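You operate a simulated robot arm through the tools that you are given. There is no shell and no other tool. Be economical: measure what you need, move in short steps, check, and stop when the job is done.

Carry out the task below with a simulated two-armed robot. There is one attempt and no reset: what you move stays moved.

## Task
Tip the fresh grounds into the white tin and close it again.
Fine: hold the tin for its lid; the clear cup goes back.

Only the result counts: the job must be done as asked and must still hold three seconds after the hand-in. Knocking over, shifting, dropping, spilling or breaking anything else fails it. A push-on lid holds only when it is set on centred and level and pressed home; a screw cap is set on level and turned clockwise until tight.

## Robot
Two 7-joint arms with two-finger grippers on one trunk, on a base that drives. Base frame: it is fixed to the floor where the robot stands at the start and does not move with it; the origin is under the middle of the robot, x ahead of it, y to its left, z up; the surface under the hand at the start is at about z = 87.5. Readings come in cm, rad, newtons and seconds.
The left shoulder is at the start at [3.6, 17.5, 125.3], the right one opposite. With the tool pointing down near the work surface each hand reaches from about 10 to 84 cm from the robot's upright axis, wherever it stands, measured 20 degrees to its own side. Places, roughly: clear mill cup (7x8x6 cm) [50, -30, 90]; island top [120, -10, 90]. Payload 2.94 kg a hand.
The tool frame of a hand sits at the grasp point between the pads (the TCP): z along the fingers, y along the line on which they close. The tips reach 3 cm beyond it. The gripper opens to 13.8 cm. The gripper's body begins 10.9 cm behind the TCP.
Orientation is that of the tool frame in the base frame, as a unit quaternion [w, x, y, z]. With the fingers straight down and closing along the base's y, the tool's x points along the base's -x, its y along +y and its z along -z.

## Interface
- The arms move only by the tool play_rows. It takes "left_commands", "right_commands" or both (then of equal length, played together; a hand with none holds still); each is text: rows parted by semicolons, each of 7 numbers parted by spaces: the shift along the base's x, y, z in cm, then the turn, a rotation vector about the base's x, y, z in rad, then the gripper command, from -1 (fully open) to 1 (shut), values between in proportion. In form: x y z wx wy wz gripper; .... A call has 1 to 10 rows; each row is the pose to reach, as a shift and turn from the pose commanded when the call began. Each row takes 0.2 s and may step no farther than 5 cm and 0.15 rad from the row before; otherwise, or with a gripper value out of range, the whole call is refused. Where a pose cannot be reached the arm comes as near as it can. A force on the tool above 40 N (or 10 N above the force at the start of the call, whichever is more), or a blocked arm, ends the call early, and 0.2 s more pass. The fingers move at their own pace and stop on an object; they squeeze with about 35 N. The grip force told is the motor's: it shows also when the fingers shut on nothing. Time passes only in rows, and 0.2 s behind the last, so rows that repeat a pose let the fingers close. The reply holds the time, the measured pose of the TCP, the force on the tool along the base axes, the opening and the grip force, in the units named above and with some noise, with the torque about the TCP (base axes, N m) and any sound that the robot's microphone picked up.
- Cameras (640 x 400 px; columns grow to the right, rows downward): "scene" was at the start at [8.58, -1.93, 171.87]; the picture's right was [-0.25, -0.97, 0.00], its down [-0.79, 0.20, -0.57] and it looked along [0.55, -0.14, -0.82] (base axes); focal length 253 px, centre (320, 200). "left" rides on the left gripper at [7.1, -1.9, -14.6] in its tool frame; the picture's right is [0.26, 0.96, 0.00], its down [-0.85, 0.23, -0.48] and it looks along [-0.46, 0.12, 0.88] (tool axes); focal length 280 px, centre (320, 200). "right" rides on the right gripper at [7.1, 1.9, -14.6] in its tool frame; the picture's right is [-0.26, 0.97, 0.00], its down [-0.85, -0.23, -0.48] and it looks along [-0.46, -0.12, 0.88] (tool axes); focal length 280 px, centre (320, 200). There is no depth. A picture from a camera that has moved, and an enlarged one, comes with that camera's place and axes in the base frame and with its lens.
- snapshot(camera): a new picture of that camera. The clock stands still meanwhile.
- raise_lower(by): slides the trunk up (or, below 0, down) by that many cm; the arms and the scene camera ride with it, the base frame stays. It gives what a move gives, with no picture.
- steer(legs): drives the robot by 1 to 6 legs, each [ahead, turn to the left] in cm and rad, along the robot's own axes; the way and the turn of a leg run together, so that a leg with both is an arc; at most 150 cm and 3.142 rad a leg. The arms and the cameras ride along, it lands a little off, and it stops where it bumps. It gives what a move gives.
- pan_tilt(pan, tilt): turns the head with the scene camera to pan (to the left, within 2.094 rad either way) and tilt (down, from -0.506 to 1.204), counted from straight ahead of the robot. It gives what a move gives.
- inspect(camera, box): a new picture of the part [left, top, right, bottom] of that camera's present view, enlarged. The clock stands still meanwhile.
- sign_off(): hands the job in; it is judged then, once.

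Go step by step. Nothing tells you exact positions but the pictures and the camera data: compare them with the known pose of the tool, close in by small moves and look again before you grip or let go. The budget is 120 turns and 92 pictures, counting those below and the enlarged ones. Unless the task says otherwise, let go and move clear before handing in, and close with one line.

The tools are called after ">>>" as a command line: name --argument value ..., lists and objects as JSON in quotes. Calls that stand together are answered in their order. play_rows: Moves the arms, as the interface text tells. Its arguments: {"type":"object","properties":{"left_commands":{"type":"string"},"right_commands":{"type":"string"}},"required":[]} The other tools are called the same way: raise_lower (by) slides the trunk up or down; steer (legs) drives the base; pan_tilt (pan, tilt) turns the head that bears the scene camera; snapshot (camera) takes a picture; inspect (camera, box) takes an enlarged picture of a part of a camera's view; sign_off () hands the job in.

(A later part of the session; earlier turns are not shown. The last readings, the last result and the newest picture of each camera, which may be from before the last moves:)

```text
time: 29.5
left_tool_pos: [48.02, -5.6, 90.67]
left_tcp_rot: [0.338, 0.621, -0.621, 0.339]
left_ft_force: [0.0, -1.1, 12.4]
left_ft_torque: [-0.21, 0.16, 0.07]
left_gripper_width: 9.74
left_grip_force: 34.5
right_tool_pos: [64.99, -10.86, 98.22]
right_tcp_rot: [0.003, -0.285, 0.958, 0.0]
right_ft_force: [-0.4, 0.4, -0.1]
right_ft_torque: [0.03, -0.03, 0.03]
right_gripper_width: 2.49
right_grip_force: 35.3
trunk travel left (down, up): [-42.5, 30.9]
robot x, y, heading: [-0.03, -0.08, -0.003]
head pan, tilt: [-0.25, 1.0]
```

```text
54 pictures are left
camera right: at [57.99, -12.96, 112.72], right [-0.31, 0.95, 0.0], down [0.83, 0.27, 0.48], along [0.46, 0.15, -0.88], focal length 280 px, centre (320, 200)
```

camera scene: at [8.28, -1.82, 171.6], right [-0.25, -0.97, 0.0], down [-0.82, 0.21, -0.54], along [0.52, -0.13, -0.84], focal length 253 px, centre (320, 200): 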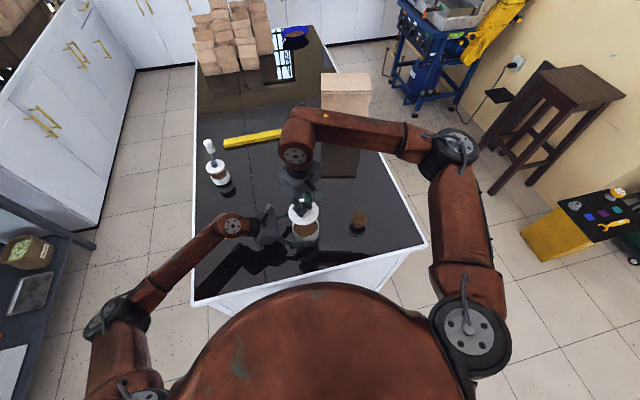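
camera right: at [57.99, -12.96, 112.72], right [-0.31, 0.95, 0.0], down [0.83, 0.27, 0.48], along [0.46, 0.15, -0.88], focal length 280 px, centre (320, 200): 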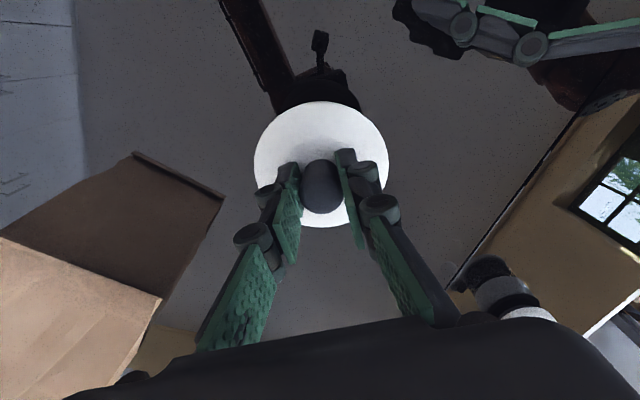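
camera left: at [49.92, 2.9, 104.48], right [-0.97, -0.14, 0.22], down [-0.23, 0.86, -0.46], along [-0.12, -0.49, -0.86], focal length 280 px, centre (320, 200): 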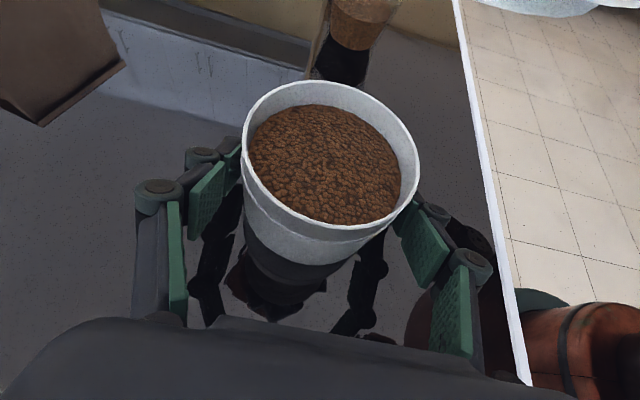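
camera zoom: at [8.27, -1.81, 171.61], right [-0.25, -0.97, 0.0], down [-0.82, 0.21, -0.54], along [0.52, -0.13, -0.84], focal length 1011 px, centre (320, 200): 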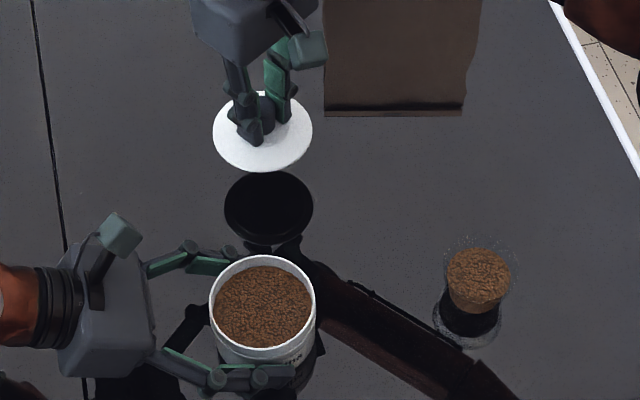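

The lid hangs level and thin. I lower it in small steps until it touches.

>>> play_rows --right_commands "0 0 -1.5 0 0 0 1; 0 0 -3 0 0 0 1; 0 0 -4 0 0 0 1; 0 0 -4.5 0 0 0 1; 0 0 -4.5 0 0 0 1"

>>> inspect --camera "scene" --box '[270, 140, 350, 190]'

```text
time: 30.7
left_tool_pos: [47.88, -5.5, 90.48]
left_tcp_rot: [0.338, 0.621, -0.621, 0.339]
left_ft_force: [0.5, -2.3, 11.4]
left_ft_torque: [-0.16, 0.1, -0.01]
left_gripper_width: 9.74
left_grip_force: 35.0
right_tool_pos: [64.99, -10.75, 93.87]
right_tcp_rot: [0.002, -0.286, 0.958, 0.0]
right_ft_force: [-0.7, 0.5, -0.4]
right_ft_torque: [0.02, -0.02, -0.01]
right_gripper_width: 2.48
right_grip_force: 35.0
trunk travel left (down, up): [-42.5, 30.9]
robot x, y, heading: [-0.05, 0.5, 0.002]
head pan, tilt: [-0.25, 1.0]
```

```text
8.00 times, centred on (310, 165) of scene
camera zoom: at [8.28, -1.81, 171.61], right [-0.25, -0.97, 0.0], down [-0.82, 0.21, -0.54], along [0.52, -0.13, -0.84], focal length 2022 px, centre (400, 480)
```

zoom: 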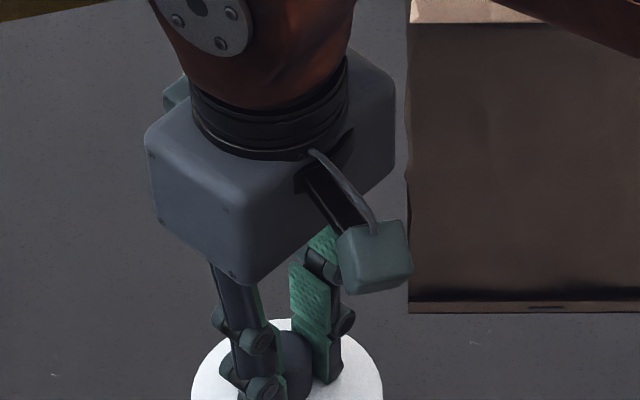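

>>> play_rows --right_commands "0 0 -0.2 0 0 0 1; 0 0 -0.4 0 0 0 1; 0 0 -0.6 0 0 0 1; 0 0 -0.8 0 0 0 1; 0 0 -1.0 0 0 0 1; 0 0 -1.1 0 0 0 1"

>>> inspect --camera "scene" --box '[270, 170, 350, 220]'

```text
time: 32.1
left_tool_pos: [48.14, -5.62, 90.55]
left_tcp_rot: [0.338, 0.621, -0.621, 0.339]
left_ft_force: [0.3, -0.3, 11.6]
left_ft_torque: [-0.17, 0.01, -0.06]
left_gripper_width: 9.7
left_grip_force: 34.7
right_tool_pos: [65.21, -10.76, 92.59]
right_tcp_rot: [0.002, -0.286, 0.958, 0.0]
right_ft_force: [0.4, 0.3, -0.7]
right_ft_torque: [-0.03, 0.02, 0.02]
right_gripper_width: 2.51
right_grip_force: 34.7
trunk travel left (down, up): [-42.5, 30.9]
robot x, y, heading: [0.03, -0.24, -0.001]
head pan, tilt: [-0.25, 1.0]
```

```text
8.00 times, centred on (310, 195) of scene
camera zoom: at [8.28, -1.81, 171.61], right [-0.25, -0.97, 0.0], down [-0.82, 0.21, -0.54], along [0.52, -0.13, -0.84], focal length 2022 px, centre (400, 240)
```

zoom: 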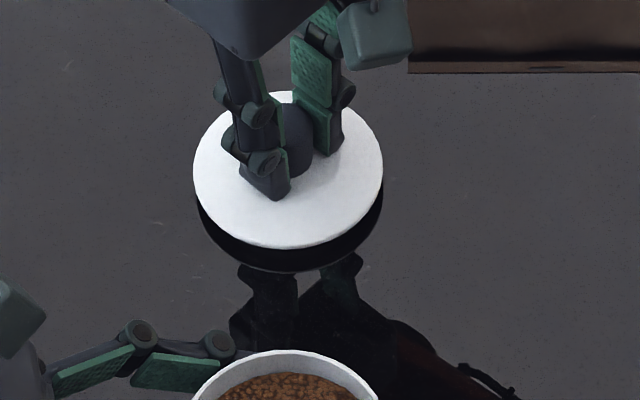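

>>> play_rows --right_commands "0 0 -0.15 0 0 0 1; 0 0 -0.3 0 0 0 1; 0 0 -0.45 0 0 0 1; 0 0 -0.6 0 0 0 1"

```text
time: 33.1
left_tool_pos: [47.87, -5.65, 90.59]
left_tcp_rot: [-0.338, -0.62, 0.621, -0.339]
left_ft_force: [2.3, -1.1, 7.4]
left_ft_torque: [-0.27, 0.07, 0.03]
left_gripper_width: 9.71
left_grip_force: 34.6
right_tool_pos: [65.14, -10.67, 92.1]
right_tcp_rot: [0.003, -0.286, 0.958, 0.0]
right_ft_force: [-0.1, -1.8, 10.2]
right_ft_torque: [-0.07, 0.26, 0.03]
right_gripper_width: 2.47
right_grip_force: 34.6
trunk travel left (down, up): [-42.5, 30.9]
robot x, y, heading: [0.21, -0.16, -0.0]
head pan, tilt: [-0.25, 1.0]
```

Contact felt at TCP z≈92.1, the lid is down. I open a little and lift away.

>>> play_rows --right_commands "0 0 0.1 0 0 0 0.6; 0 0 0.1 0 0 0 0.2; 0 0 0.1 0 0 0 0.2; 0 0 0.1 0 0 0 0.2; 0 0 2 0 0 0 0.2; 0 0 5 0 0 0 0.2; 0 -2 9 0 0 0 0.2; -1 -5 13 0 0 0 0.2; -2 -9 16 0 0 0 0; -3 -13 18 0 0 0 -0.5"

>>> snapshot --camera "scene"

```text
refused: row 8 steps farther than a row can; nothing moved
```

```text
51 pictures are left
camera scene: at [8.22, -1.82, 171.62], right [-0.25, -0.97, 0.0], down [-0.82, 0.21, -0.54], along [0.52, -0.13, -0.84], focal length 253 px, centre (320, 200)
```

scene: 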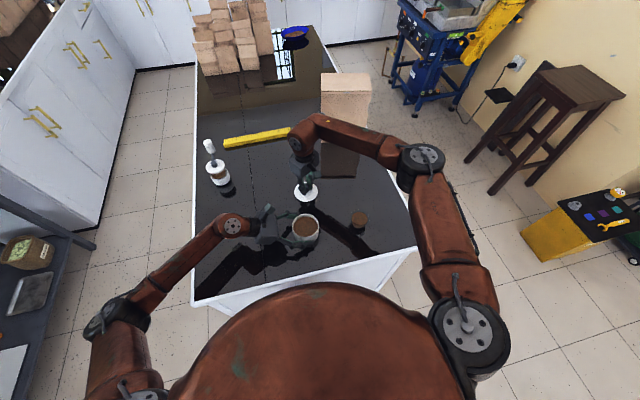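

>>> play_rows --right_commands "0 0 0.1 0 0 0 0.6; 0 0 0.1 0 0 0 0.2; 0 0 0.1 0 0 0 0.2; 0 0 0.1 0 0 0 0.2; 0 0 2 0 0 0 0.2; 0 0 5 0 0 0 0.2; 0 -1 9 0 0 0 0.2; 0 -3 12 0 0 0 0.2; -2 -6 15 0 0 0 0; -4 -9 17 0 0 0 -0.5"

>>> snapshot --camera "right"

```text
time: 35.3
left_tool_pos: [47.99, -5.54, 90.66]
left_tcp_rot: [0.339, 0.621, -0.621, 0.339]
left_ft_force: [-1.0, -0.4, 8.4]
left_ft_torque: [-0.15, 0.03, 0.15]
left_gripper_width: 9.73
left_grip_force: 35.0
right_tool_pos: [60.98, -19.73, 108.77]
right_tcp_rot: [0.003, -0.286, 0.958, 0.0]
right_ft_force: [-0.4, -0.5, 0.1]
right_ft_torque: [0.0, 0.01, -0.03]
right_gripper_width: 10.29
right_grip_force: 0.0
right hand out of reach, approached as far as the arm can: row 8
trunk travel left (down, up): [-42.5, 30.9]
robot x, y, heading: [0.18, 0.09, 0.001]
head pan, tilt: [-0.25, 1.0]
```

```text
50 pictures are left
camera right: at [53.92, -21.84, 123.42], right [-0.31, 0.95, 0.0], down [0.83, 0.27, 0.48], along [0.46, 0.15, -0.88], focal length 280 px, centre (320, 200)
```

right: 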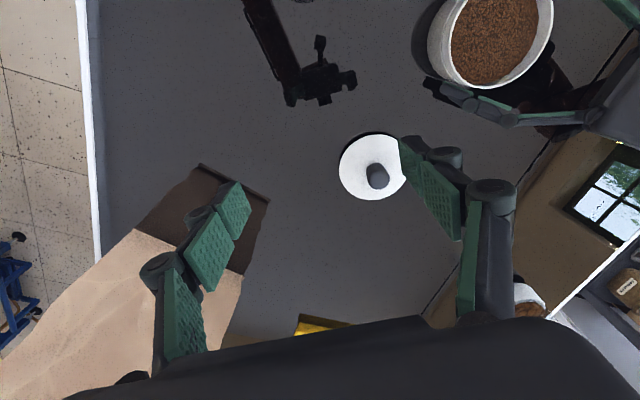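

The lid is parked. Next the right hand re-orients to a side approach (pointing +y, tilted down ~33°, camera up) well to the right of the cup.

>>> play_rows --right_commands "-1 -2 1 0.0364 0.0673 -0.1231 -0.5; -2 -4 2 0.0728 0.1346 -0.2462 -0.5; -3 -6 3 0.1092 0.2019 -0.3693 -0.5; -4 -8 4 0.1456 0.2692 -0.4924 -0.5; -5 -10 5 0.182 0.3365 -0.6155 -0.5; -6 -12 6 0.2184 0.4038 -0.7386 -0.5; -7 -14 6 0.2548 0.4711 -0.8617 -0.5; -8 -16 6 0.2912 0.5384 -0.9848 -0.5; -9 -18 6 0.3276 0.6057 -1.1079 -0.5; -10 -20 6 0.364 0.673 -1.231 -0.5"

>>> play_rows --right_commands "0 0 0 0.0364 0.0673 -0.1231 -0.5; -0.5 -1 0 0.0728 0.1346 -0.2462 -0.5; -1 -2 0 0.1092 0.2019 -0.3693 -0.5; -1.5 -3 0 0.1456 0.2692 -0.4924 -0.5; -2 -4 0 0.182 0.3365 -0.6155 -0.5; -3 -5 0 0.2083 0.385 -0.7045 -0.5; -3 -5 0 0.2083 0.385 -0.7045 -0.5"

>>> snapshot --camera "right"

>>> snapshot --camera "scene"

```text
time: 37.5
left_tool_pos: [47.96, -5.62, 90.55]
left_tcp_rot: [0.338, 0.621, -0.621, 0.338]
left_ft_force: [-1.5, -0.2, 5.8]
left_ft_torque: [-0.24, 0.12, 0.07]
left_gripper_width: 9.73
left_grip_force: 34.8
right_tool_pos: [51.12, -39.82, 114.97]
right_tcp_rot: [-0.245, 0.327, 0.879, 0.246]
right_ft_force: [-0.2, 0.4, 0.2]
right_ft_torque: [0.0, -0.01, 0.02]
right_gripper_width: 10.36
right_grip_force: 0.1
trunk travel left (down, up): [-42.5, 30.9]
robot x, y, heading: [0.09, 0.2, 0.0]
head pan, tilt: [-0.25, 1.0]
```

```text
time: 39.1
left_tool_pos: [48.07, -5.67, 90.56]
left_tcp_rot: [-0.338, -0.621, 0.621, -0.339]
left_ft_force: [0.4, -0.2, 4.0]
left_ft_torque: [-0.01, -0.03, -0.16]
left_gripper_width: 9.74
left_grip_force: 35.4
right_tool_pos: [48.08, -44.83, 115.07]
right_tcp_rot: [-0.338, 0.62, 0.622, 0.338]
right_ft_force: [-0.6, 0.1, 0.0]
right_ft_torque: [0.03, 0.03, 0.02]
right_gripper_width: 10.37
right_grip_force: 0.1
trunk travel left (down, up): [-42.5, 30.9]
robot x, y, heading: [-0.3, 0.0, -0.0]
head pan, tilt: [-0.25, 1.0]
```

```text
49 pictures are left
camera right: at [50.08, -52.97, 128.83], right [0.97, -0.14, -0.22], down [-0.23, -0.86, -0.45], along [-0.13, 0.49, -0.86], focal length 280 px, centre (320, 200)
```

right: 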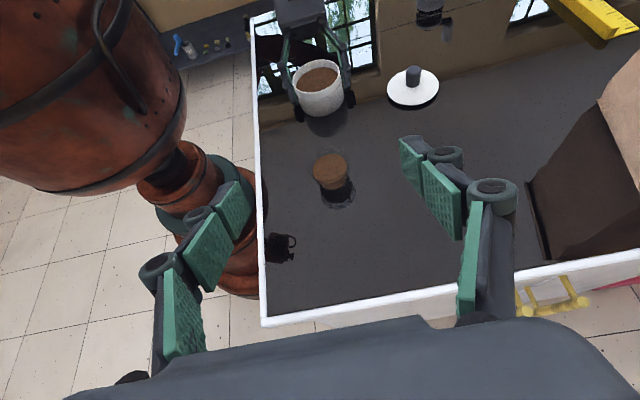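

```text
48 pictures are left
camera scene: at [8.32, -1.84, 171.6], right [-0.25, -0.97, 0.0], down [-0.82, 0.21, -0.54], along [0.52, -0.13, -0.84], focal length 253 px, centre (320, 200)
```

scene: 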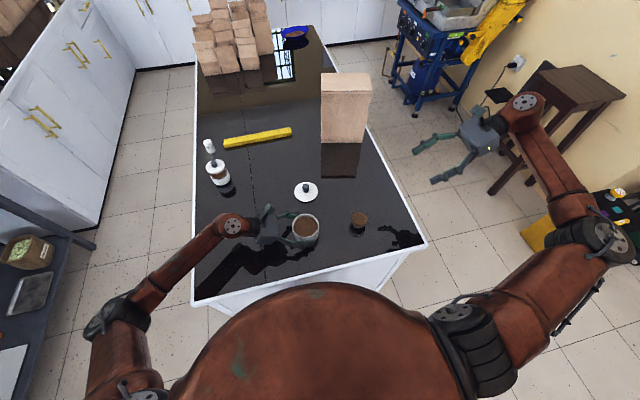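

Perfect pose. I'll zoom on the cup to understand its shape and pin down its position.

>>> inspect --camera "right" --box '[290, 135, 386, 215]'

>>> inspect --camera "scene" --box '[336, 200, 384, 240]'

```text
5.00 times, centred on (338, 175) of right
camera zoom: at [50.08, -52.97, 128.83], right [0.97, -0.14, -0.22], down [-0.23, -0.86, -0.45], along [-0.13, 0.49, -0.86], focal length 1402 px, centre (230, 325)
```

zoom: 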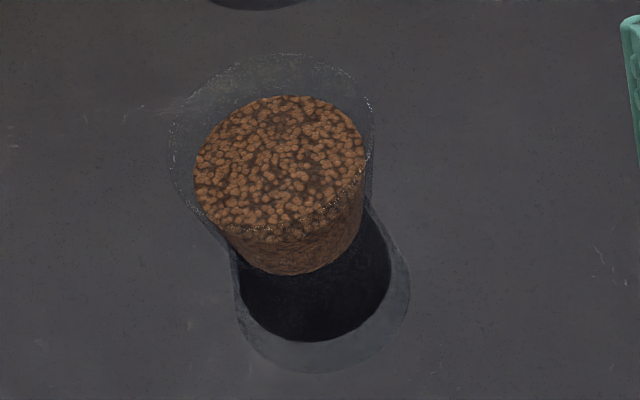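

```text
10.00 times, centred on (360, 220) of scene
camera zoom: at [8.32, -1.84, 171.6], right [-0.25, -0.97, 0.0], down [-0.82, 0.21, -0.54], along [0.52, -0.13, -0.84], focal length 2527 px, centre (-80, 0)
```

zoom: 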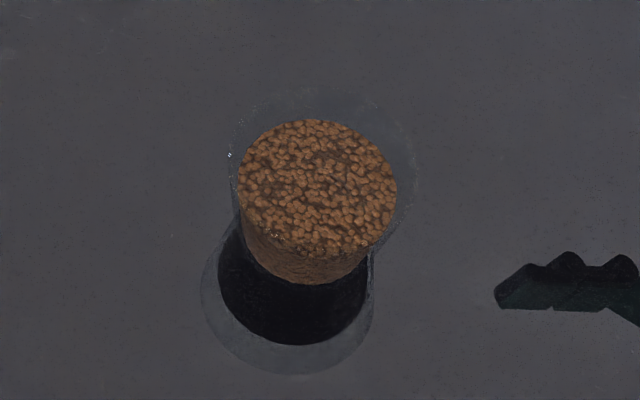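

The cup is tapered: rim ~6.5 cm at z≈93.5, base ~4.5 cm, centre about (46.7, -26.2), grounds up to z≈91. I bring the right hand down to a pre-grasp in front of it with a flatter tilt (~22°).

>>> play_rows --right_commands "-0.3 1 -3 0.05 0 0 -0.5; -0.6 2 -6 0.1 0 0 -0.5; -0.9 3 -9 0.15 0 0 -0.5; -1.2 4 -12 0.19 0 0 -0.5; -1.4 5 -15 0.19 0 0 -0.5; -1.4 6 -18 0.19 0 0 -0.5; -1.4 6.5 -20 0.19 0 0 -0.5; -1.4 6.5 -20 0.19 0 0 -0.5"

>>> snapshot --camera "right"

>>> snapshot --camera "scene"

```text
time: 40.9
left_tool_pos: [48.12, -5.63, 90.54]
left_tcp_rot: [0.338, 0.621, -0.621, 0.339]
left_ft_force: [-1.4, 0.6, 3.8]
left_ft_torque: [-0.03, -0.01, -0.04]
left_gripper_width: 9.72
left_grip_force: 34.9
right_tool_pos: [46.53, -38.09, 94.98]
right_tcp_rot: [-0.394, 0.586, 0.587, 0.395]
right_ft_force: [0.4, -0.1, 0.5]
right_ft_torque: [0.0, 0.02, -0.01]
right_gripper_width: 10.36
right_grip_force: 0.1
trunk travel left (down, up): [-42.5, 30.9]
robot x, y, heading: [0.01, 0.03, -0.001]
head pan, tilt: [-0.25, 1.0]
```

```text
45 pictures are left
camera right: at [48.56, -48.82, 107.0], right [0.97, -0.1, -0.24], down [-0.23, -0.76, -0.61], along [-0.13, 0.64, -0.76], focal length 280 px, centre (320, 200)
```

right: 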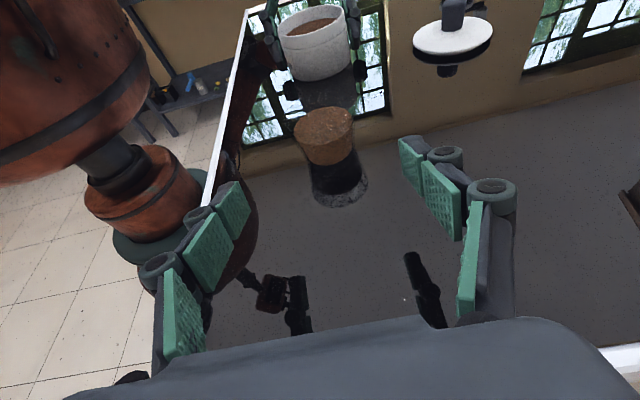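

```text
44 pictures are left
camera scene: at [8.31, -1.85, 171.6], right [-0.25, -0.97, 0.0], down [-0.82, 0.21, -0.54], along [0.52, -0.13, -0.84], focal length 253 px, centre (320, 200)
```

scene: 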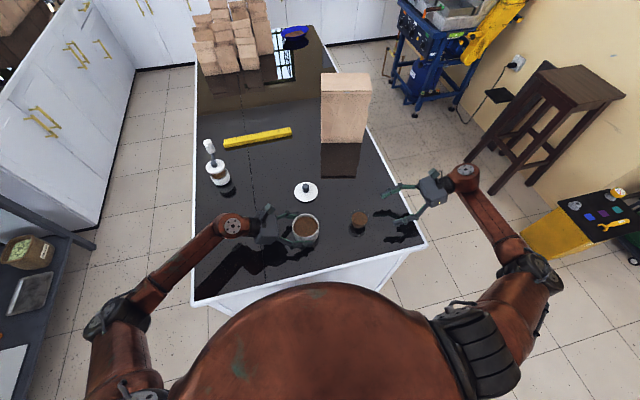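

>>> inspect --camera "right" --box '[280, 85, 384, 215]'

```text
3.08 times, centred on (332, 150) of right
camera zoom: at [48.56, -48.82, 107.0], right [0.97, -0.1, -0.24], down [-0.23, -0.76, -0.61], along [-0.13, 0.64, -0.76], focal length 863 px, centre (283, 354)
```

zoom: 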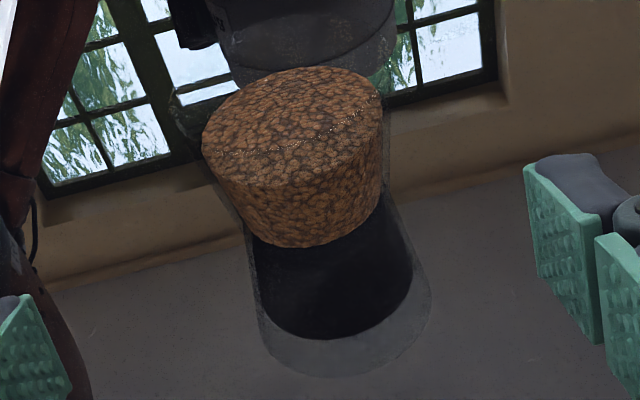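

The cup centre refines to (46.9, -26.4). I open wider, lower, and slide in around it.

>>> play_rows --right_commands "0.2 0 -2 0 0 0 -0.9; 0.35 1 -3.5 0 0 0 -0.9; 0.35 3 -4 0 0 0 -0.9; 0.35 5 -4 0 0 0 -0.9; 0.35 7 -4 0 0 0 -0.9; 0.35 9 -4 0 0 0 -0.9; 0.35 10.3 -4 0 0 0 -0.9; 0.35 10.7 -4 0 0 0 -0.9; 0.35 10.7 -4 0 0 0 -0.9"

>>> snapshot --camera "right"

>>> inspect --camera "scene" --box '[330, 190, 410, 240]'

```text
time: 42.9
left_tool_pos: [48.07, -5.58, 90.56]
left_tcp_rot: [0.338, 0.621, -0.621, 0.338]
left_ft_force: [-0.9, -0.1, 2.8]
left_ft_torque: [-0.04, -0.01, -0.04]
left_gripper_width: 9.74
left_grip_force: 34.7
right_tool_pos: [47.14, -27.52, 90.78]
right_tcp_rot: [-0.395, 0.586, 0.587, 0.395]
right_ft_force: [0.0, 0.5, -0.7]
right_ft_torque: [0.01, 0.0, 0.0]
right_gripper_width: 13.09
right_grip_force: 0.1
trunk travel left (down, up): [-42.5, 30.9]
robot x, y, heading: [-0.16, 0.16, -0.0]
head pan, tilt: [-0.25, 1.0]
```

```text
42 pictures are left
camera right: at [49.11, -38.19, 102.91], right [0.97, -0.1, -0.24], down [-0.23, -0.76, -0.61], along [-0.13, 0.64, -0.76], focal length 280 px, centre (320, 200)
```

right: 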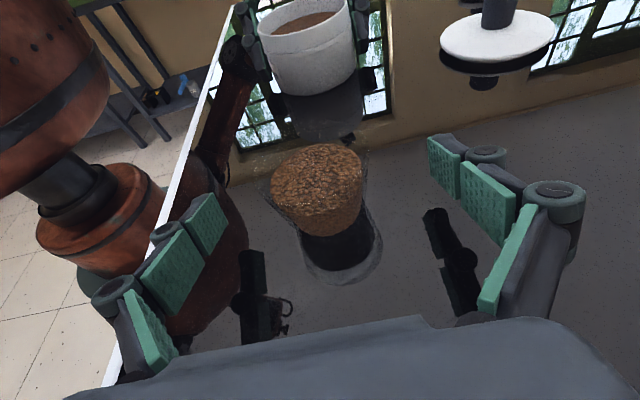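

```text
8.00 times, centred on (370, 215) of scene
camera zoom: at [8.32, -1.85, 171.6], right [-0.25, -0.97, 0.0], down [-0.82, 0.21, -0.54], along [0.52, -0.13, -0.84], focal length 2022 px, centre (-80, 80)
```

zoom: 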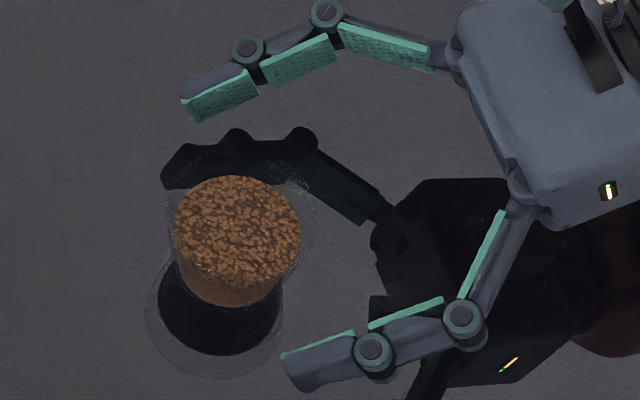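

Cup sits between the fingers. A small forward and sideways adjustment, then close gently.

>>> play_rows --right_commands "-0.2 0.4 0 0 0 0 -0.6; -0.2 0.6 0 0 0 0 -0.2; -0.2 0.6 0 0 0 0 0; -0.2 0.6 0 0 0 0 0.1; -0.2 0.6 0 0 0 0 0.2; -0.2 0.6 0 0 0 0 0.4; -0.2 0.6 0 0 0 0 0.7; -0.2 0.6 0 0 0 0 1; -0.2 0.6 0 0 0 0 1"

>>> snapshot --camera "right"

>>> inspect --camera "scene" --box '[330, 190, 410, 240]'

```text
time: 44.9
left_tool_pos: [48.06, -5.63, 90.4]
left_tcp_rot: [0.338, 0.621, -0.621, 0.339]
left_ft_force: [0.0, -0.5, 1.8]
left_ft_torque: [-0.08, -0.03, -0.04]
left_gripper_width: 9.71
left_grip_force: 35.5
right_tool_pos: [46.9, -26.94, 90.89]
right_tcp_rot: [-0.395, 0.585, 0.588, 0.395]
right_ft_force: [-0.5, -0.3, 1.9]
right_ft_torque: [0.04, -0.02, 0.03]
right_gripper_width: 6.74
right_grip_force: 34.6
trunk travel left (down, up): [-42.5, 30.9]
robot x, y, heading: [-0.18, 0.09, -0.0]
head pan, tilt: [-0.25, 1.0]
```

```text
40 pictures are left
camera right: at [48.88, -37.58, 102.94], right [0.97, -0.1, -0.24], down [-0.23, -0.76, -0.61], along [-0.13, 0.64, -0.76], focal length 280 px, centre (320, 200)
```

right: 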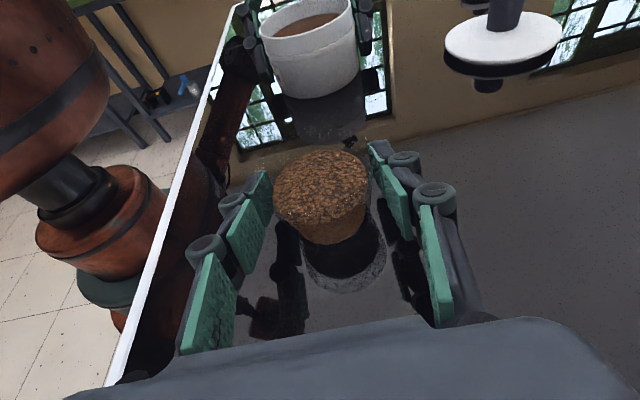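

```text
8.00 times, centred on (370, 215) of scene
camera zoom: at [8.32, -1.85, 171.6], right [-0.25, -0.97, 0.0], down [-0.82, 0.21, -0.54], along [0.52, -0.13, -0.84], focal length 2022 px, centre (-80, 80)
```

zoom: 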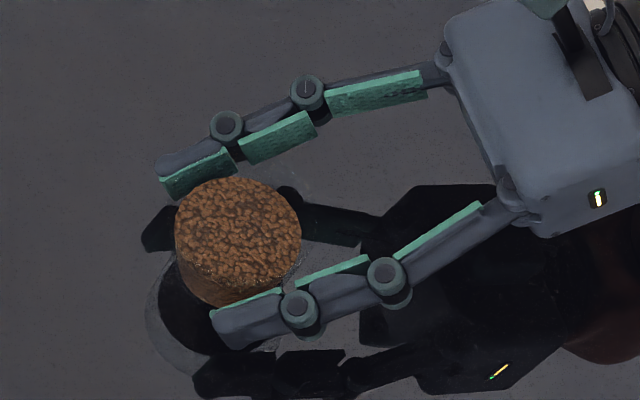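

Gripped at 6.74 cm; I note this pose (46.9, -26.95, 90.9) for returning it. Now lift straight up slowly.

>>> play_rows --right_commands "0 0 0.5 0 0 0 1; 0 0 1.5 0 0 0 1; 0 0 3 0 0 0 1; 0 0 5 0 0 0 1; 0 0 7 0 0 0 1; 0 0 9 0 0 0 1; 0 0 11 0 0 0 1; 0 0 13 0 0 0 1; 0 0 14 0 0 0 1"

>>> snapshot --camera "right"

>>> snapshot --camera "left"

```text
time: 46.9
left_tool_pos: [47.81, -5.65, 90.51]
left_tcp_rot: [0.338, 0.621, -0.621, 0.338]
left_ft_force: [0.8, -0.5, 2.3]
left_ft_torque: [-0.01, -0.04, -0.04]
left_gripper_width: 9.72
left_grip_force: 35.0
right_tool_pos: [46.87, -27.05, 104.92]
right_tcp_rot: [-0.395, 0.585, 0.588, 0.394]
right_ft_force: [1.0, -0.5, -1.1]
right_ft_torque: [0.01, 0.0, -0.02]
right_gripper_width: 6.72
right_grip_force: 34.6
trunk travel left (down, up): [-42.5, 30.9]
robot x, y, heading: [0.11, 0.47, 0.001]
head pan, tilt: [-0.25, 1.0]
```

```text
38 pictures are left
camera right: at [48.82, -37.72, 116.95], right [0.97, -0.1, -0.24], down [-0.23, -0.76, -0.61], along [-0.13, 0.64, -0.76], focal length 280 px, centre (320, 200)
```

right: 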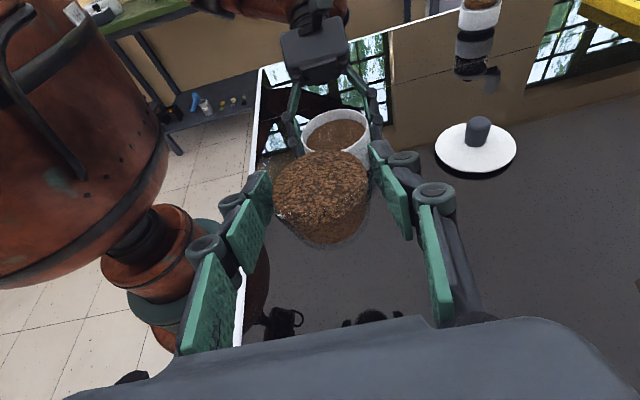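

```text
37 pictures are left
camera left: at [49.94, 2.89, 104.42], right [-0.97, -0.14, 0.22], down [-0.23, 0.86, -0.46], along [-0.12, -0.49, -0.86], focal length 280 px, centre (320, 200)
```

left: 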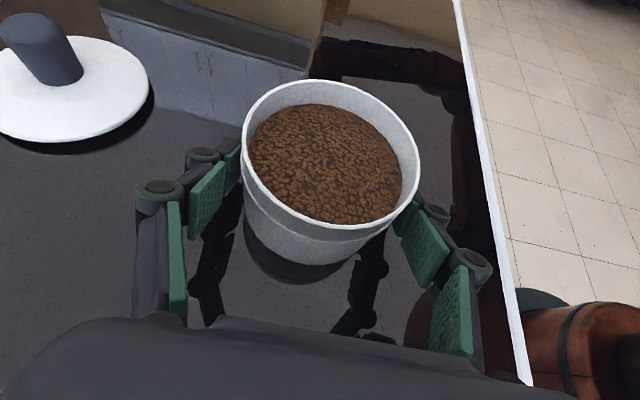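

The cup is up and upright. I zoom to see whether it has a spout and where.

>>> inspect --camera "right" --box '[250, 130, 400, 260]'

>>> inspect --camera "scene" --box '[335, 170, 425, 240]'

```text
3.08 times, centred on (325, 195) of right
camera zoom: at [48.82, -37.72, 116.95], right [0.97, -0.1, -0.24], down [-0.23, -0.76, -0.61], along [-0.13, 0.64, -0.76], focal length 863 px, centre (305, 215)
```

zoom: 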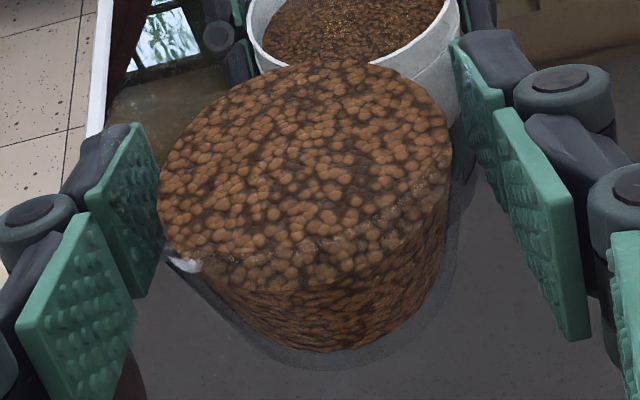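

```text
5.71 times, centred on (380, 205) of scene
camera zoom: at [8.33, -1.85, 171.6], right [-0.25, -0.97, 0.0], down [-0.82, 0.21, -0.54], along [0.52, -0.13, -0.84], focal length 1444 px, centre (-23, 171)
```

zoom: 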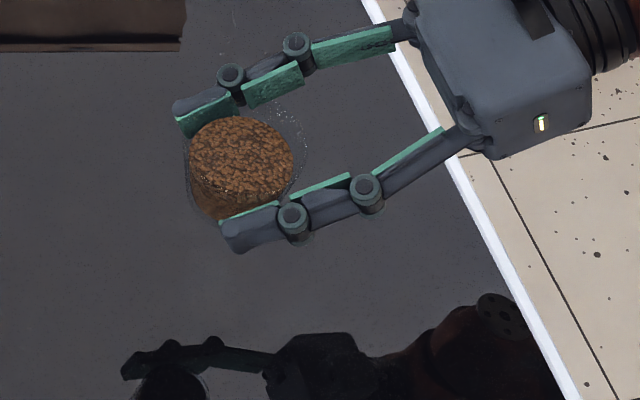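

No spout facing an obstacle. I carry the cup level to above the tin, offset 1.8 cm towards -x so the lip will be over the middle when tipping toward +x.

>>> play_rows --right_commands "0 2 0 0 0 0 1; -0.2 4 0 0 0 0 1; -0.3 6.5 0 0 0 0 1; -0.4 9 0 0 0 0 1; -0.5 11.5 0 0 0 0 1; -0.6 14 0 0 0 0 1; -0.7 16.5 0 0 0 0 1; -0.8 18.5 -1 0 0 0 1; -0.8 20 -2 0 0 0 1; -0.8 20.3 -2.5 0 0 0 1"

>>> snapshot --camera "left"

>>> snapshot --camera "scene"

```text
time: 49.1
left_tool_pos: [48.01, -5.47, 90.52]
left_tcp_rot: [0.339, 0.621, -0.62, 0.339]
left_ft_force: [-0.1, -0.8, 1.5]
left_ft_torque: [0.01, -0.03, -0.05]
left_gripper_width: 9.69
left_grip_force: 35.5
right_tool_pos: [46.04, -6.65, 102.45]
right_tcp_rot: [-0.395, 0.586, 0.588, 0.394]
right_ft_force: [-0.7, 0.3, -0.2]
right_ft_torque: [0.04, 0.04, 0.02]
right_gripper_width: 6.75
right_grip_force: 34.7
trunk travel left (down, up): [-42.5, 30.9]
robot x, y, heading: [0.33, -0.04, -0.002]
head pan, tilt: [-0.25, 1.0]
```

```text
34 pictures are left
camera left: at [49.95, 2.9, 104.42], right [-0.97, -0.14, 0.22], down [-0.23, 0.86, -0.46], along [-0.12, -0.49, -0.86], focal length 280 px, centre (320, 200)
```

left: 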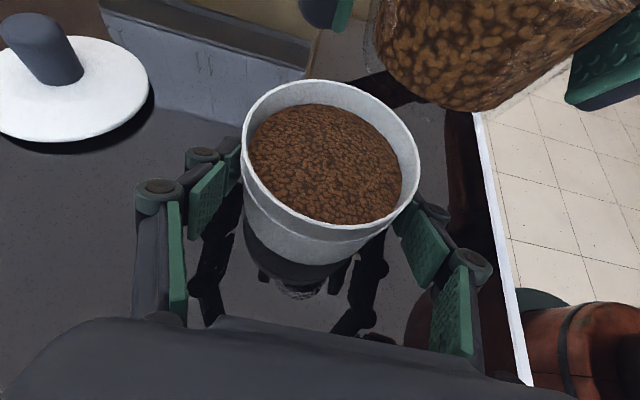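

```text
33 pictures are left
camera scene: at [8.34, -1.84, 171.6], right [-0.25, -0.97, 0.0], down [-0.82, 0.21, -0.54], along [0.52, -0.13, -0.84], focal length 253 px, centre (320, 200)
```

scene: 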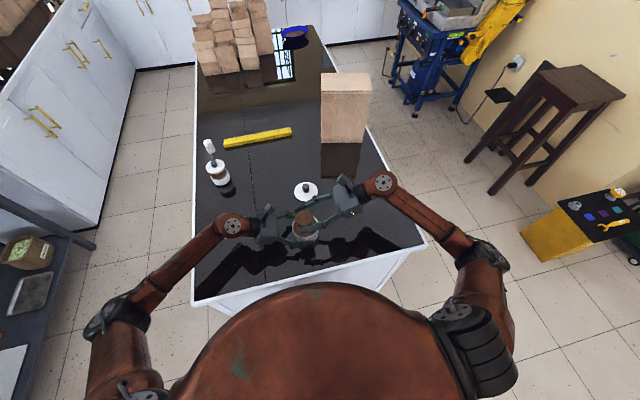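

Positioned over the tin. I tip towards +x, first to ~45°, and check.

>>> play_rows --right_commands "0 0 0 0 0.127 -0.025 1; 0 0 0 0 0.255 -0.049 1; 0 0 0 0 0.382 -0.074 1; 0 0 0 0 0.51 -0.099 1; 0 0 0 0 0.637 -0.124 1; 0 0 0 0 0.764 -0.148 1"

>>> inspect --camera "scene" --box '[240, 160, 400, 260]'

>>> snapshot --camera "left"

```text
time: 50.5
left_tool_pos: [48.18, -5.68, 90.51]
left_tcp_rot: [-0.338, -0.621, 0.621, -0.338]
left_ft_force: [0.5, 0.0, 1.9]
left_ft_torque: [0.0, -0.06, -0.09]
left_gripper_width: 9.72
left_grip_force: 34.4
right_tool_pos: [46.12, -6.66, 102.33]
right_tcp_rot: [-0.556, 0.732, 0.354, 0.176]
right_ft_force: [-1.2, -0.8, -1.1]
right_ft_torque: [0.02, -0.01, 0.02]
right_gripper_width: 6.75
right_grip_force: 35.1
trunk travel left (down, up): [-42.5, 30.9]
robot x, y, heading: [0.18, 0.05, 0.001]
head pan, tilt: [-0.25, 1.0]
```

```text
4.00 times, centred on (320, 210) of scene
camera zoom: at [8.35, -1.83, 171.6], right [-0.25, -0.97, 0.0], down [-0.82, 0.21, -0.54], along [0.52, -0.13, -0.84], focal length 1011 px, centre (320, 160)
```

zoom: 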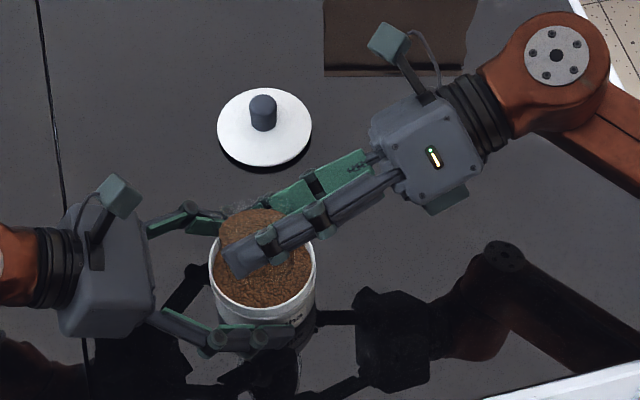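

```text
31 pictures are left
camera left: at [49.95, 2.9, 104.42], right [-0.97, -0.14, 0.22], down [-0.23, 0.86, -0.46], along [-0.12, -0.49, -0.86], focal length 280 px, centre (320, 200)
```

left: 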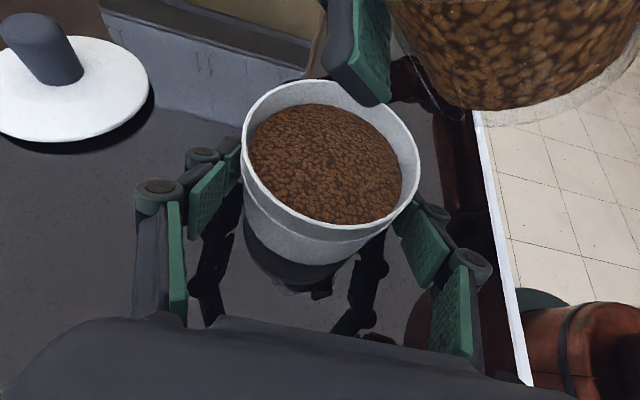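

No problem at 45°. I shift y by -0.5 and continue tipping to ~85°.

>>> play_rows --right_commands "0 -0.3 -0.3 0 0.1 -0.02 1; 0 -0.5 -0.6 0 0.2 -0.039 1; 0 -0.5 -0.6 0 0.3 -0.058 1; 0 -0.5 -0.6 0 0.4 -0.078 1; 0 -0.5 -0.6 0 0.5 -0.097 1; 0 -0.5 -0.6 0 0.6 -0.116 1; 0 -0.5 -0.6 0 0.7 -0.136 1"

>>> snapshot --camera "left"

>>> inspect --camera "scene" --box '[240, 160, 400, 260]'

```text
time: 52.1
left_tool_pos: [47.96, -5.54, 90.51]
left_tcp_rot: [0.34, 0.62, -0.62, 0.339]
left_ft_force: [0.5, -0.6, 1.1]
left_ft_torque: [-0.01, -0.06, -0.04]
left_gripper_width: 9.73
left_grip_force: 35.1
right_tool_pos: [46.06, -7.17, 101.81]
right_tcp_rot: [-0.631, 0.769, 0.092, -0.05]
right_ft_force: [-0.1, 0.3, -1.3]
right_ft_torque: [0.01, 0.0, 0.01]
right_gripper_width: 5.89
right_grip_force: 34.9
trunk travel left (down, up): [-42.5, 30.9]
robot x, y, heading: [0.04, -0.09, -0.005]
head pan, tilt: [-0.25, 1.0]
```

```text
30 pictures are left
camera left: at [49.95, 2.9, 104.42], right [-0.97, -0.14, 0.22], down [-0.23, 0.86, -0.46], along [-0.12, -0.49, -0.86], focal length 280 px, centre (320, 200)
```

left: 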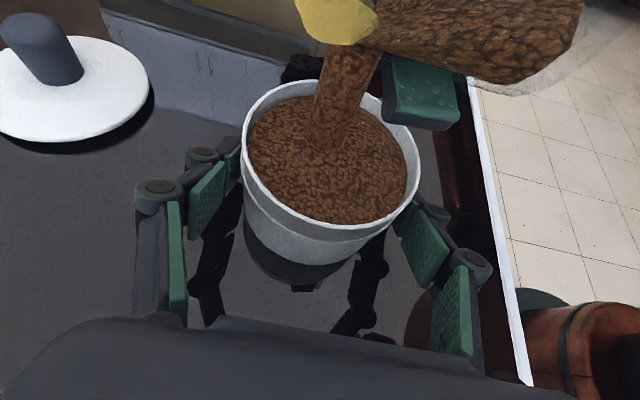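

```text
4.00 times, centred on (320, 210) of scene
camera zoom: at [8.35, -1.84, 171.6], right [-0.25, -0.97, 0.0], down [-0.82, 0.21, -0.54], along [0.52, -0.13, -0.84], focal length 1011 px, centre (320, 160)
```

zoom: 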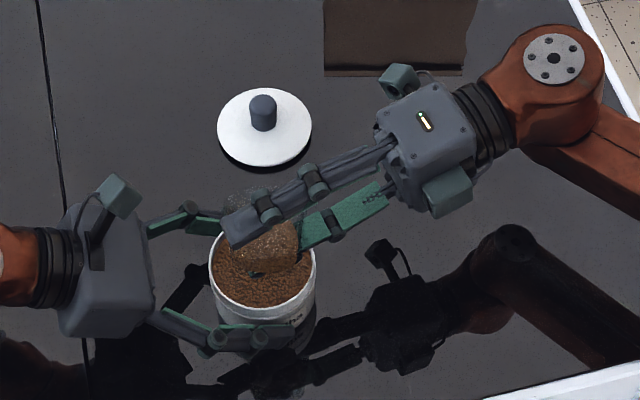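

The grounds are streaming into the tin, but the grip width dropped from 6.75 to 5.89, so the cup shifted in the fingers. I look closely before going on.

>>> inspect --camera "left" --box '[280, 0, 640, 200]'

>>> snapshot --camera "right"

```text
1.78 times, centred on (460, 100) of left
camera zoom: at [49.95, 2.9, 104.42], right [-0.97, -0.14, 0.22], down [-0.23, 0.86, -0.46], along [-0.12, -0.49, -0.86], focal length 498 px, centre (71, 378)
```

zoom: 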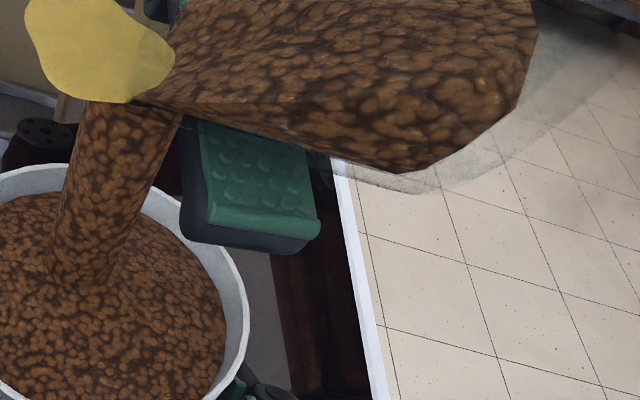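

```text
27 pictures are left
camera right: at [55.97, -19.9, 103.1], right [-0.18, -0.23, -0.96], down [-0.76, -0.59, 0.29], along [-0.63, 0.77, -0.07], focal length 280 px, centre (320, 200)
```

right: 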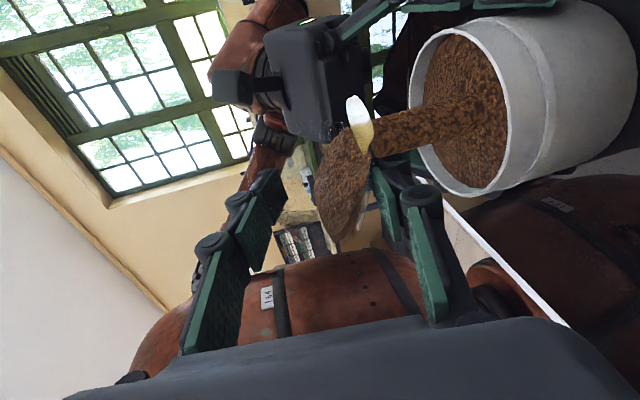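

The stream lands well inside the tin. I hold still briefly to see whether the grip is stable and let it run.

>>> play_rows --right_commands "0 0 0 0 0 0 1; 0 0 0 0 0 0 1; 0 0 0 0 0 0 1"

>>> snapshot --camera "left"

```text
time: 52.9
left_tool_pos: [48.08, -5.58, 90.39]
left_tcp_rot: [-0.338, -0.621, 0.621, -0.338]
left_ft_force: [0.3, -0.7, 1.4]
left_ft_torque: [-0.01, -0.05, -0.06]
left_gripper_width: 9.7
left_grip_force: 35.2
right_tool_pos: [46.09, -7.18, 101.81]
right_tcp_rot: [-0.631, 0.769, 0.093, -0.048]
right_ft_force: [-0.5, 1.0, -0.8]
right_ft_torque: [-0.02, -0.03, -0.02]
right_gripper_width: 5.85
right_grip_force: 35.3
trunk travel left (down, up): [-42.5, 30.9]
robot x, y, heading: [0.13, 0.16, 0.004]
head pan, tilt: [-0.25, 1.0]
```

```text
26 pictures are left
camera left: at [49.95, 2.9, 104.42], right [-0.97, -0.14, 0.22], down [-0.23, 0.86, -0.46], along [-0.12, -0.49, -0.86], focal length 280 px, centre (320, 200)
```

left: 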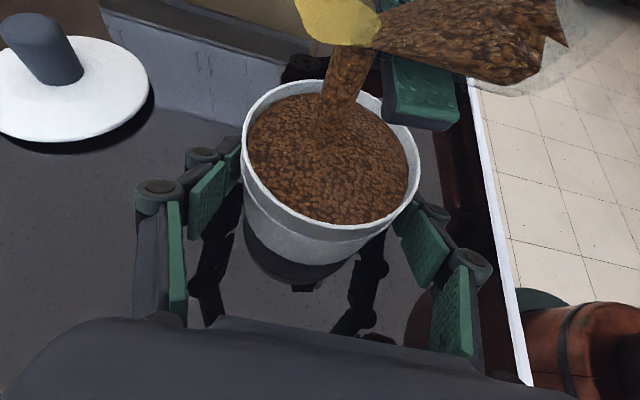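

Stable. I continue tipping slowly to empty the cup.

>>> play_rows --right_commands "0 0 0 0 0.1 -0.02 1; 0 0 0 0 0.2 -0.039 1; 0 0 0 0 0.3 -0.058 1; 0 0 0 0 0.3 -0.058 1; 0 0 0 0 0.4 -0.078 1; 0 0 0 0 0.5 -0.097 1; 0 0 0 0 0.5 -0.097 1; 0 0 0 0 0.5 -0.097 1; 0 0 0 0 0.5 -0.097 1; 0 0 0 0 0.5 -0.097 1"

>>> snapshot --camera "left"

```text
time: 55.1
left_tool_pos: [48.0, -5.52, 90.4]
left_tcp_rot: [0.338, 0.621, -0.621, 0.338]
left_ft_force: [-0.1, -0.1, 0.7]
left_ft_torque: [0.0, 0.0, -0.04]
left_gripper_width: 9.72
left_grip_force: 35.3
right_tool_pos: [46.08, -7.08, 101.83]
right_tcp_rot: [-0.635, 0.737, -0.103, -0.208]
right_ft_force: [-0.6, -0.4, -0.4]
right_ft_torque: [0.02, 0.03, 0.02]
right_gripper_width: 5.86
right_grip_force: 35.4
trunk travel left (down, up): [-42.5, 30.9]
robot x, y, heading: [-0.09, -0.34, -0.001]
head pan, tilt: [-0.25, 1.0]
```

```text
25 pictures are left
camera left: at [49.95, 2.9, 104.42], right [-0.97, -0.14, 0.22], down [-0.23, 0.86, -0.46], along [-0.12, -0.49, -0.86], focal length 280 px, centre (320, 200)
```

left: 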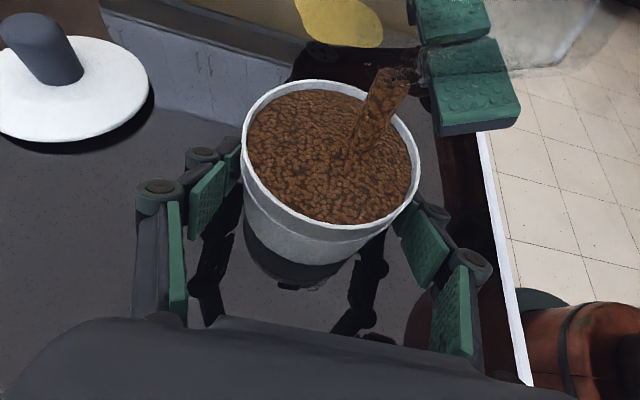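

>>> play_rows --right_commands "0.2 0 0 0 0.05 -0.01 1; 0.4 0.1 0 0 0.1 -0.02 1; 0.6 0.2 0 0 0.15 -0.03 1; 0.8 0.3 0 0 0.2 -0.039 1; 0.8 0.3 0 0 0.2 -0.039 1; 0.8 0.3 0 0 0.2 -0.039 1; 0.8 0.3 0 0 0.2 -0.039 1; 0.8 0.3 0 0 0.2 -0.039 1"

>>> snapshot --camera "left"

>>> inspect --camera "scene" --box '[240, 160, 400, 260]'

```text
time: 56.9
left_tool_pos: [48.04, -5.55, 90.51]
left_tcp_rot: [-0.339, -0.62, 0.621, -0.338]
left_ft_force: [-0.2, 0.2, 0.4]
left_ft_torque: [-0.01, -0.02, -0.04]
left_gripper_width: 9.71
left_grip_force: 35.1
right_tool_pos: [47.02, -6.81, 101.79]
right_tcp_rot: [-0.626, 0.71, -0.181, -0.268]
right_ft_force: [-0.1, 0.6, -0.7]
right_ft_torque: [0.0, 0.0, -0.02]
right_gripper_width: 5.85
right_grip_force: 35.0
trunk travel left (down, up): [-42.5, 30.9]
robot x, y, heading: [-0.39, -0.18, -0.003]
head pan, tilt: [-0.25, 1.0]
```

```text
24 pictures are left
camera left: at [49.95, 2.89, 104.42], right [-0.97, -0.14, 0.22], down [-0.23, 0.86, -0.46], along [-0.12, -0.49, -0.86], focal length 280 px, centre (320, 200)
```

left: 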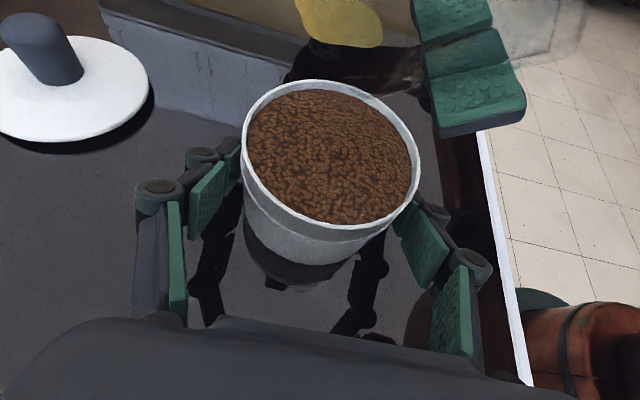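

```text
4.00 times, centred on (320, 210) of scene
camera zoom: at [8.35, -1.84, 171.6], right [-0.25, -0.97, 0.0], down [-0.82, 0.21, -0.54], along [0.52, -0.13, -0.84], focal length 1011 px, centre (320, 160)
```

zoom: 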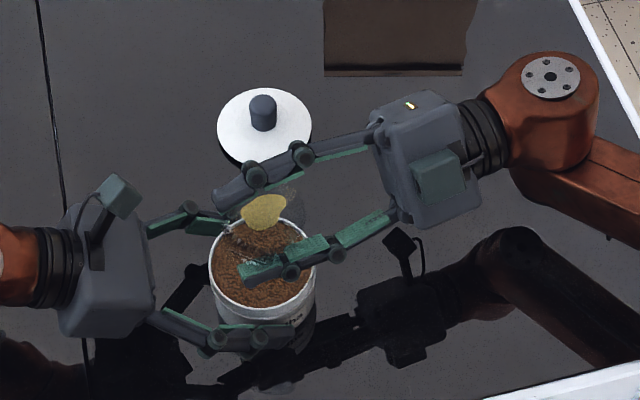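

The cup has stopped pouring. There's a yellowish patch near its mouth I want to understand before moving.

>>> inspect --camera "scene" --box '[290, 200, 330, 225]'

>>> inspect --camera "left" --box '[270, 0, 610, 150]'

```text
16.00 times, centred on (310, 212) of scene
camera zoom: at [8.35, -1.84, 171.6], right [-0.25, -0.97, 0.0], down [-0.82, 0.21, -0.54], along [0.52, -0.13, -0.84], focal length 4043 px, centre (480, 0)
```

zoom: 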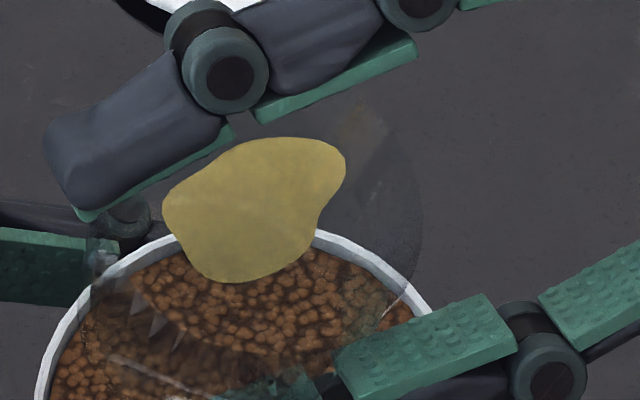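

```text
1.88 times, centred on (440, 75) of left
camera zoom: at [49.95, 2.89, 104.42], right [-0.97, -0.14, 0.22], down [-0.23, 0.86, -0.46], along [-0.12, -0.49, -0.86], focal length 528 px, centre (94, 435)
```

zoom: 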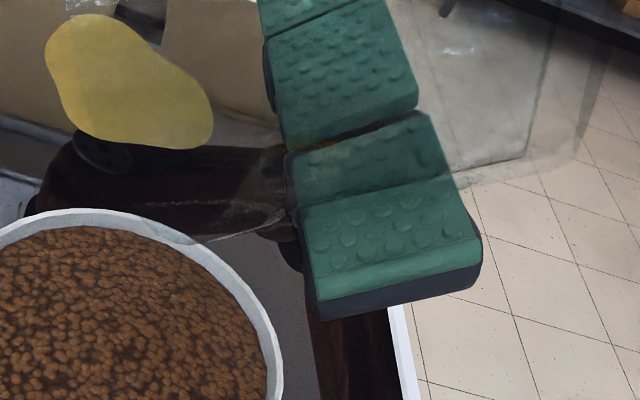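

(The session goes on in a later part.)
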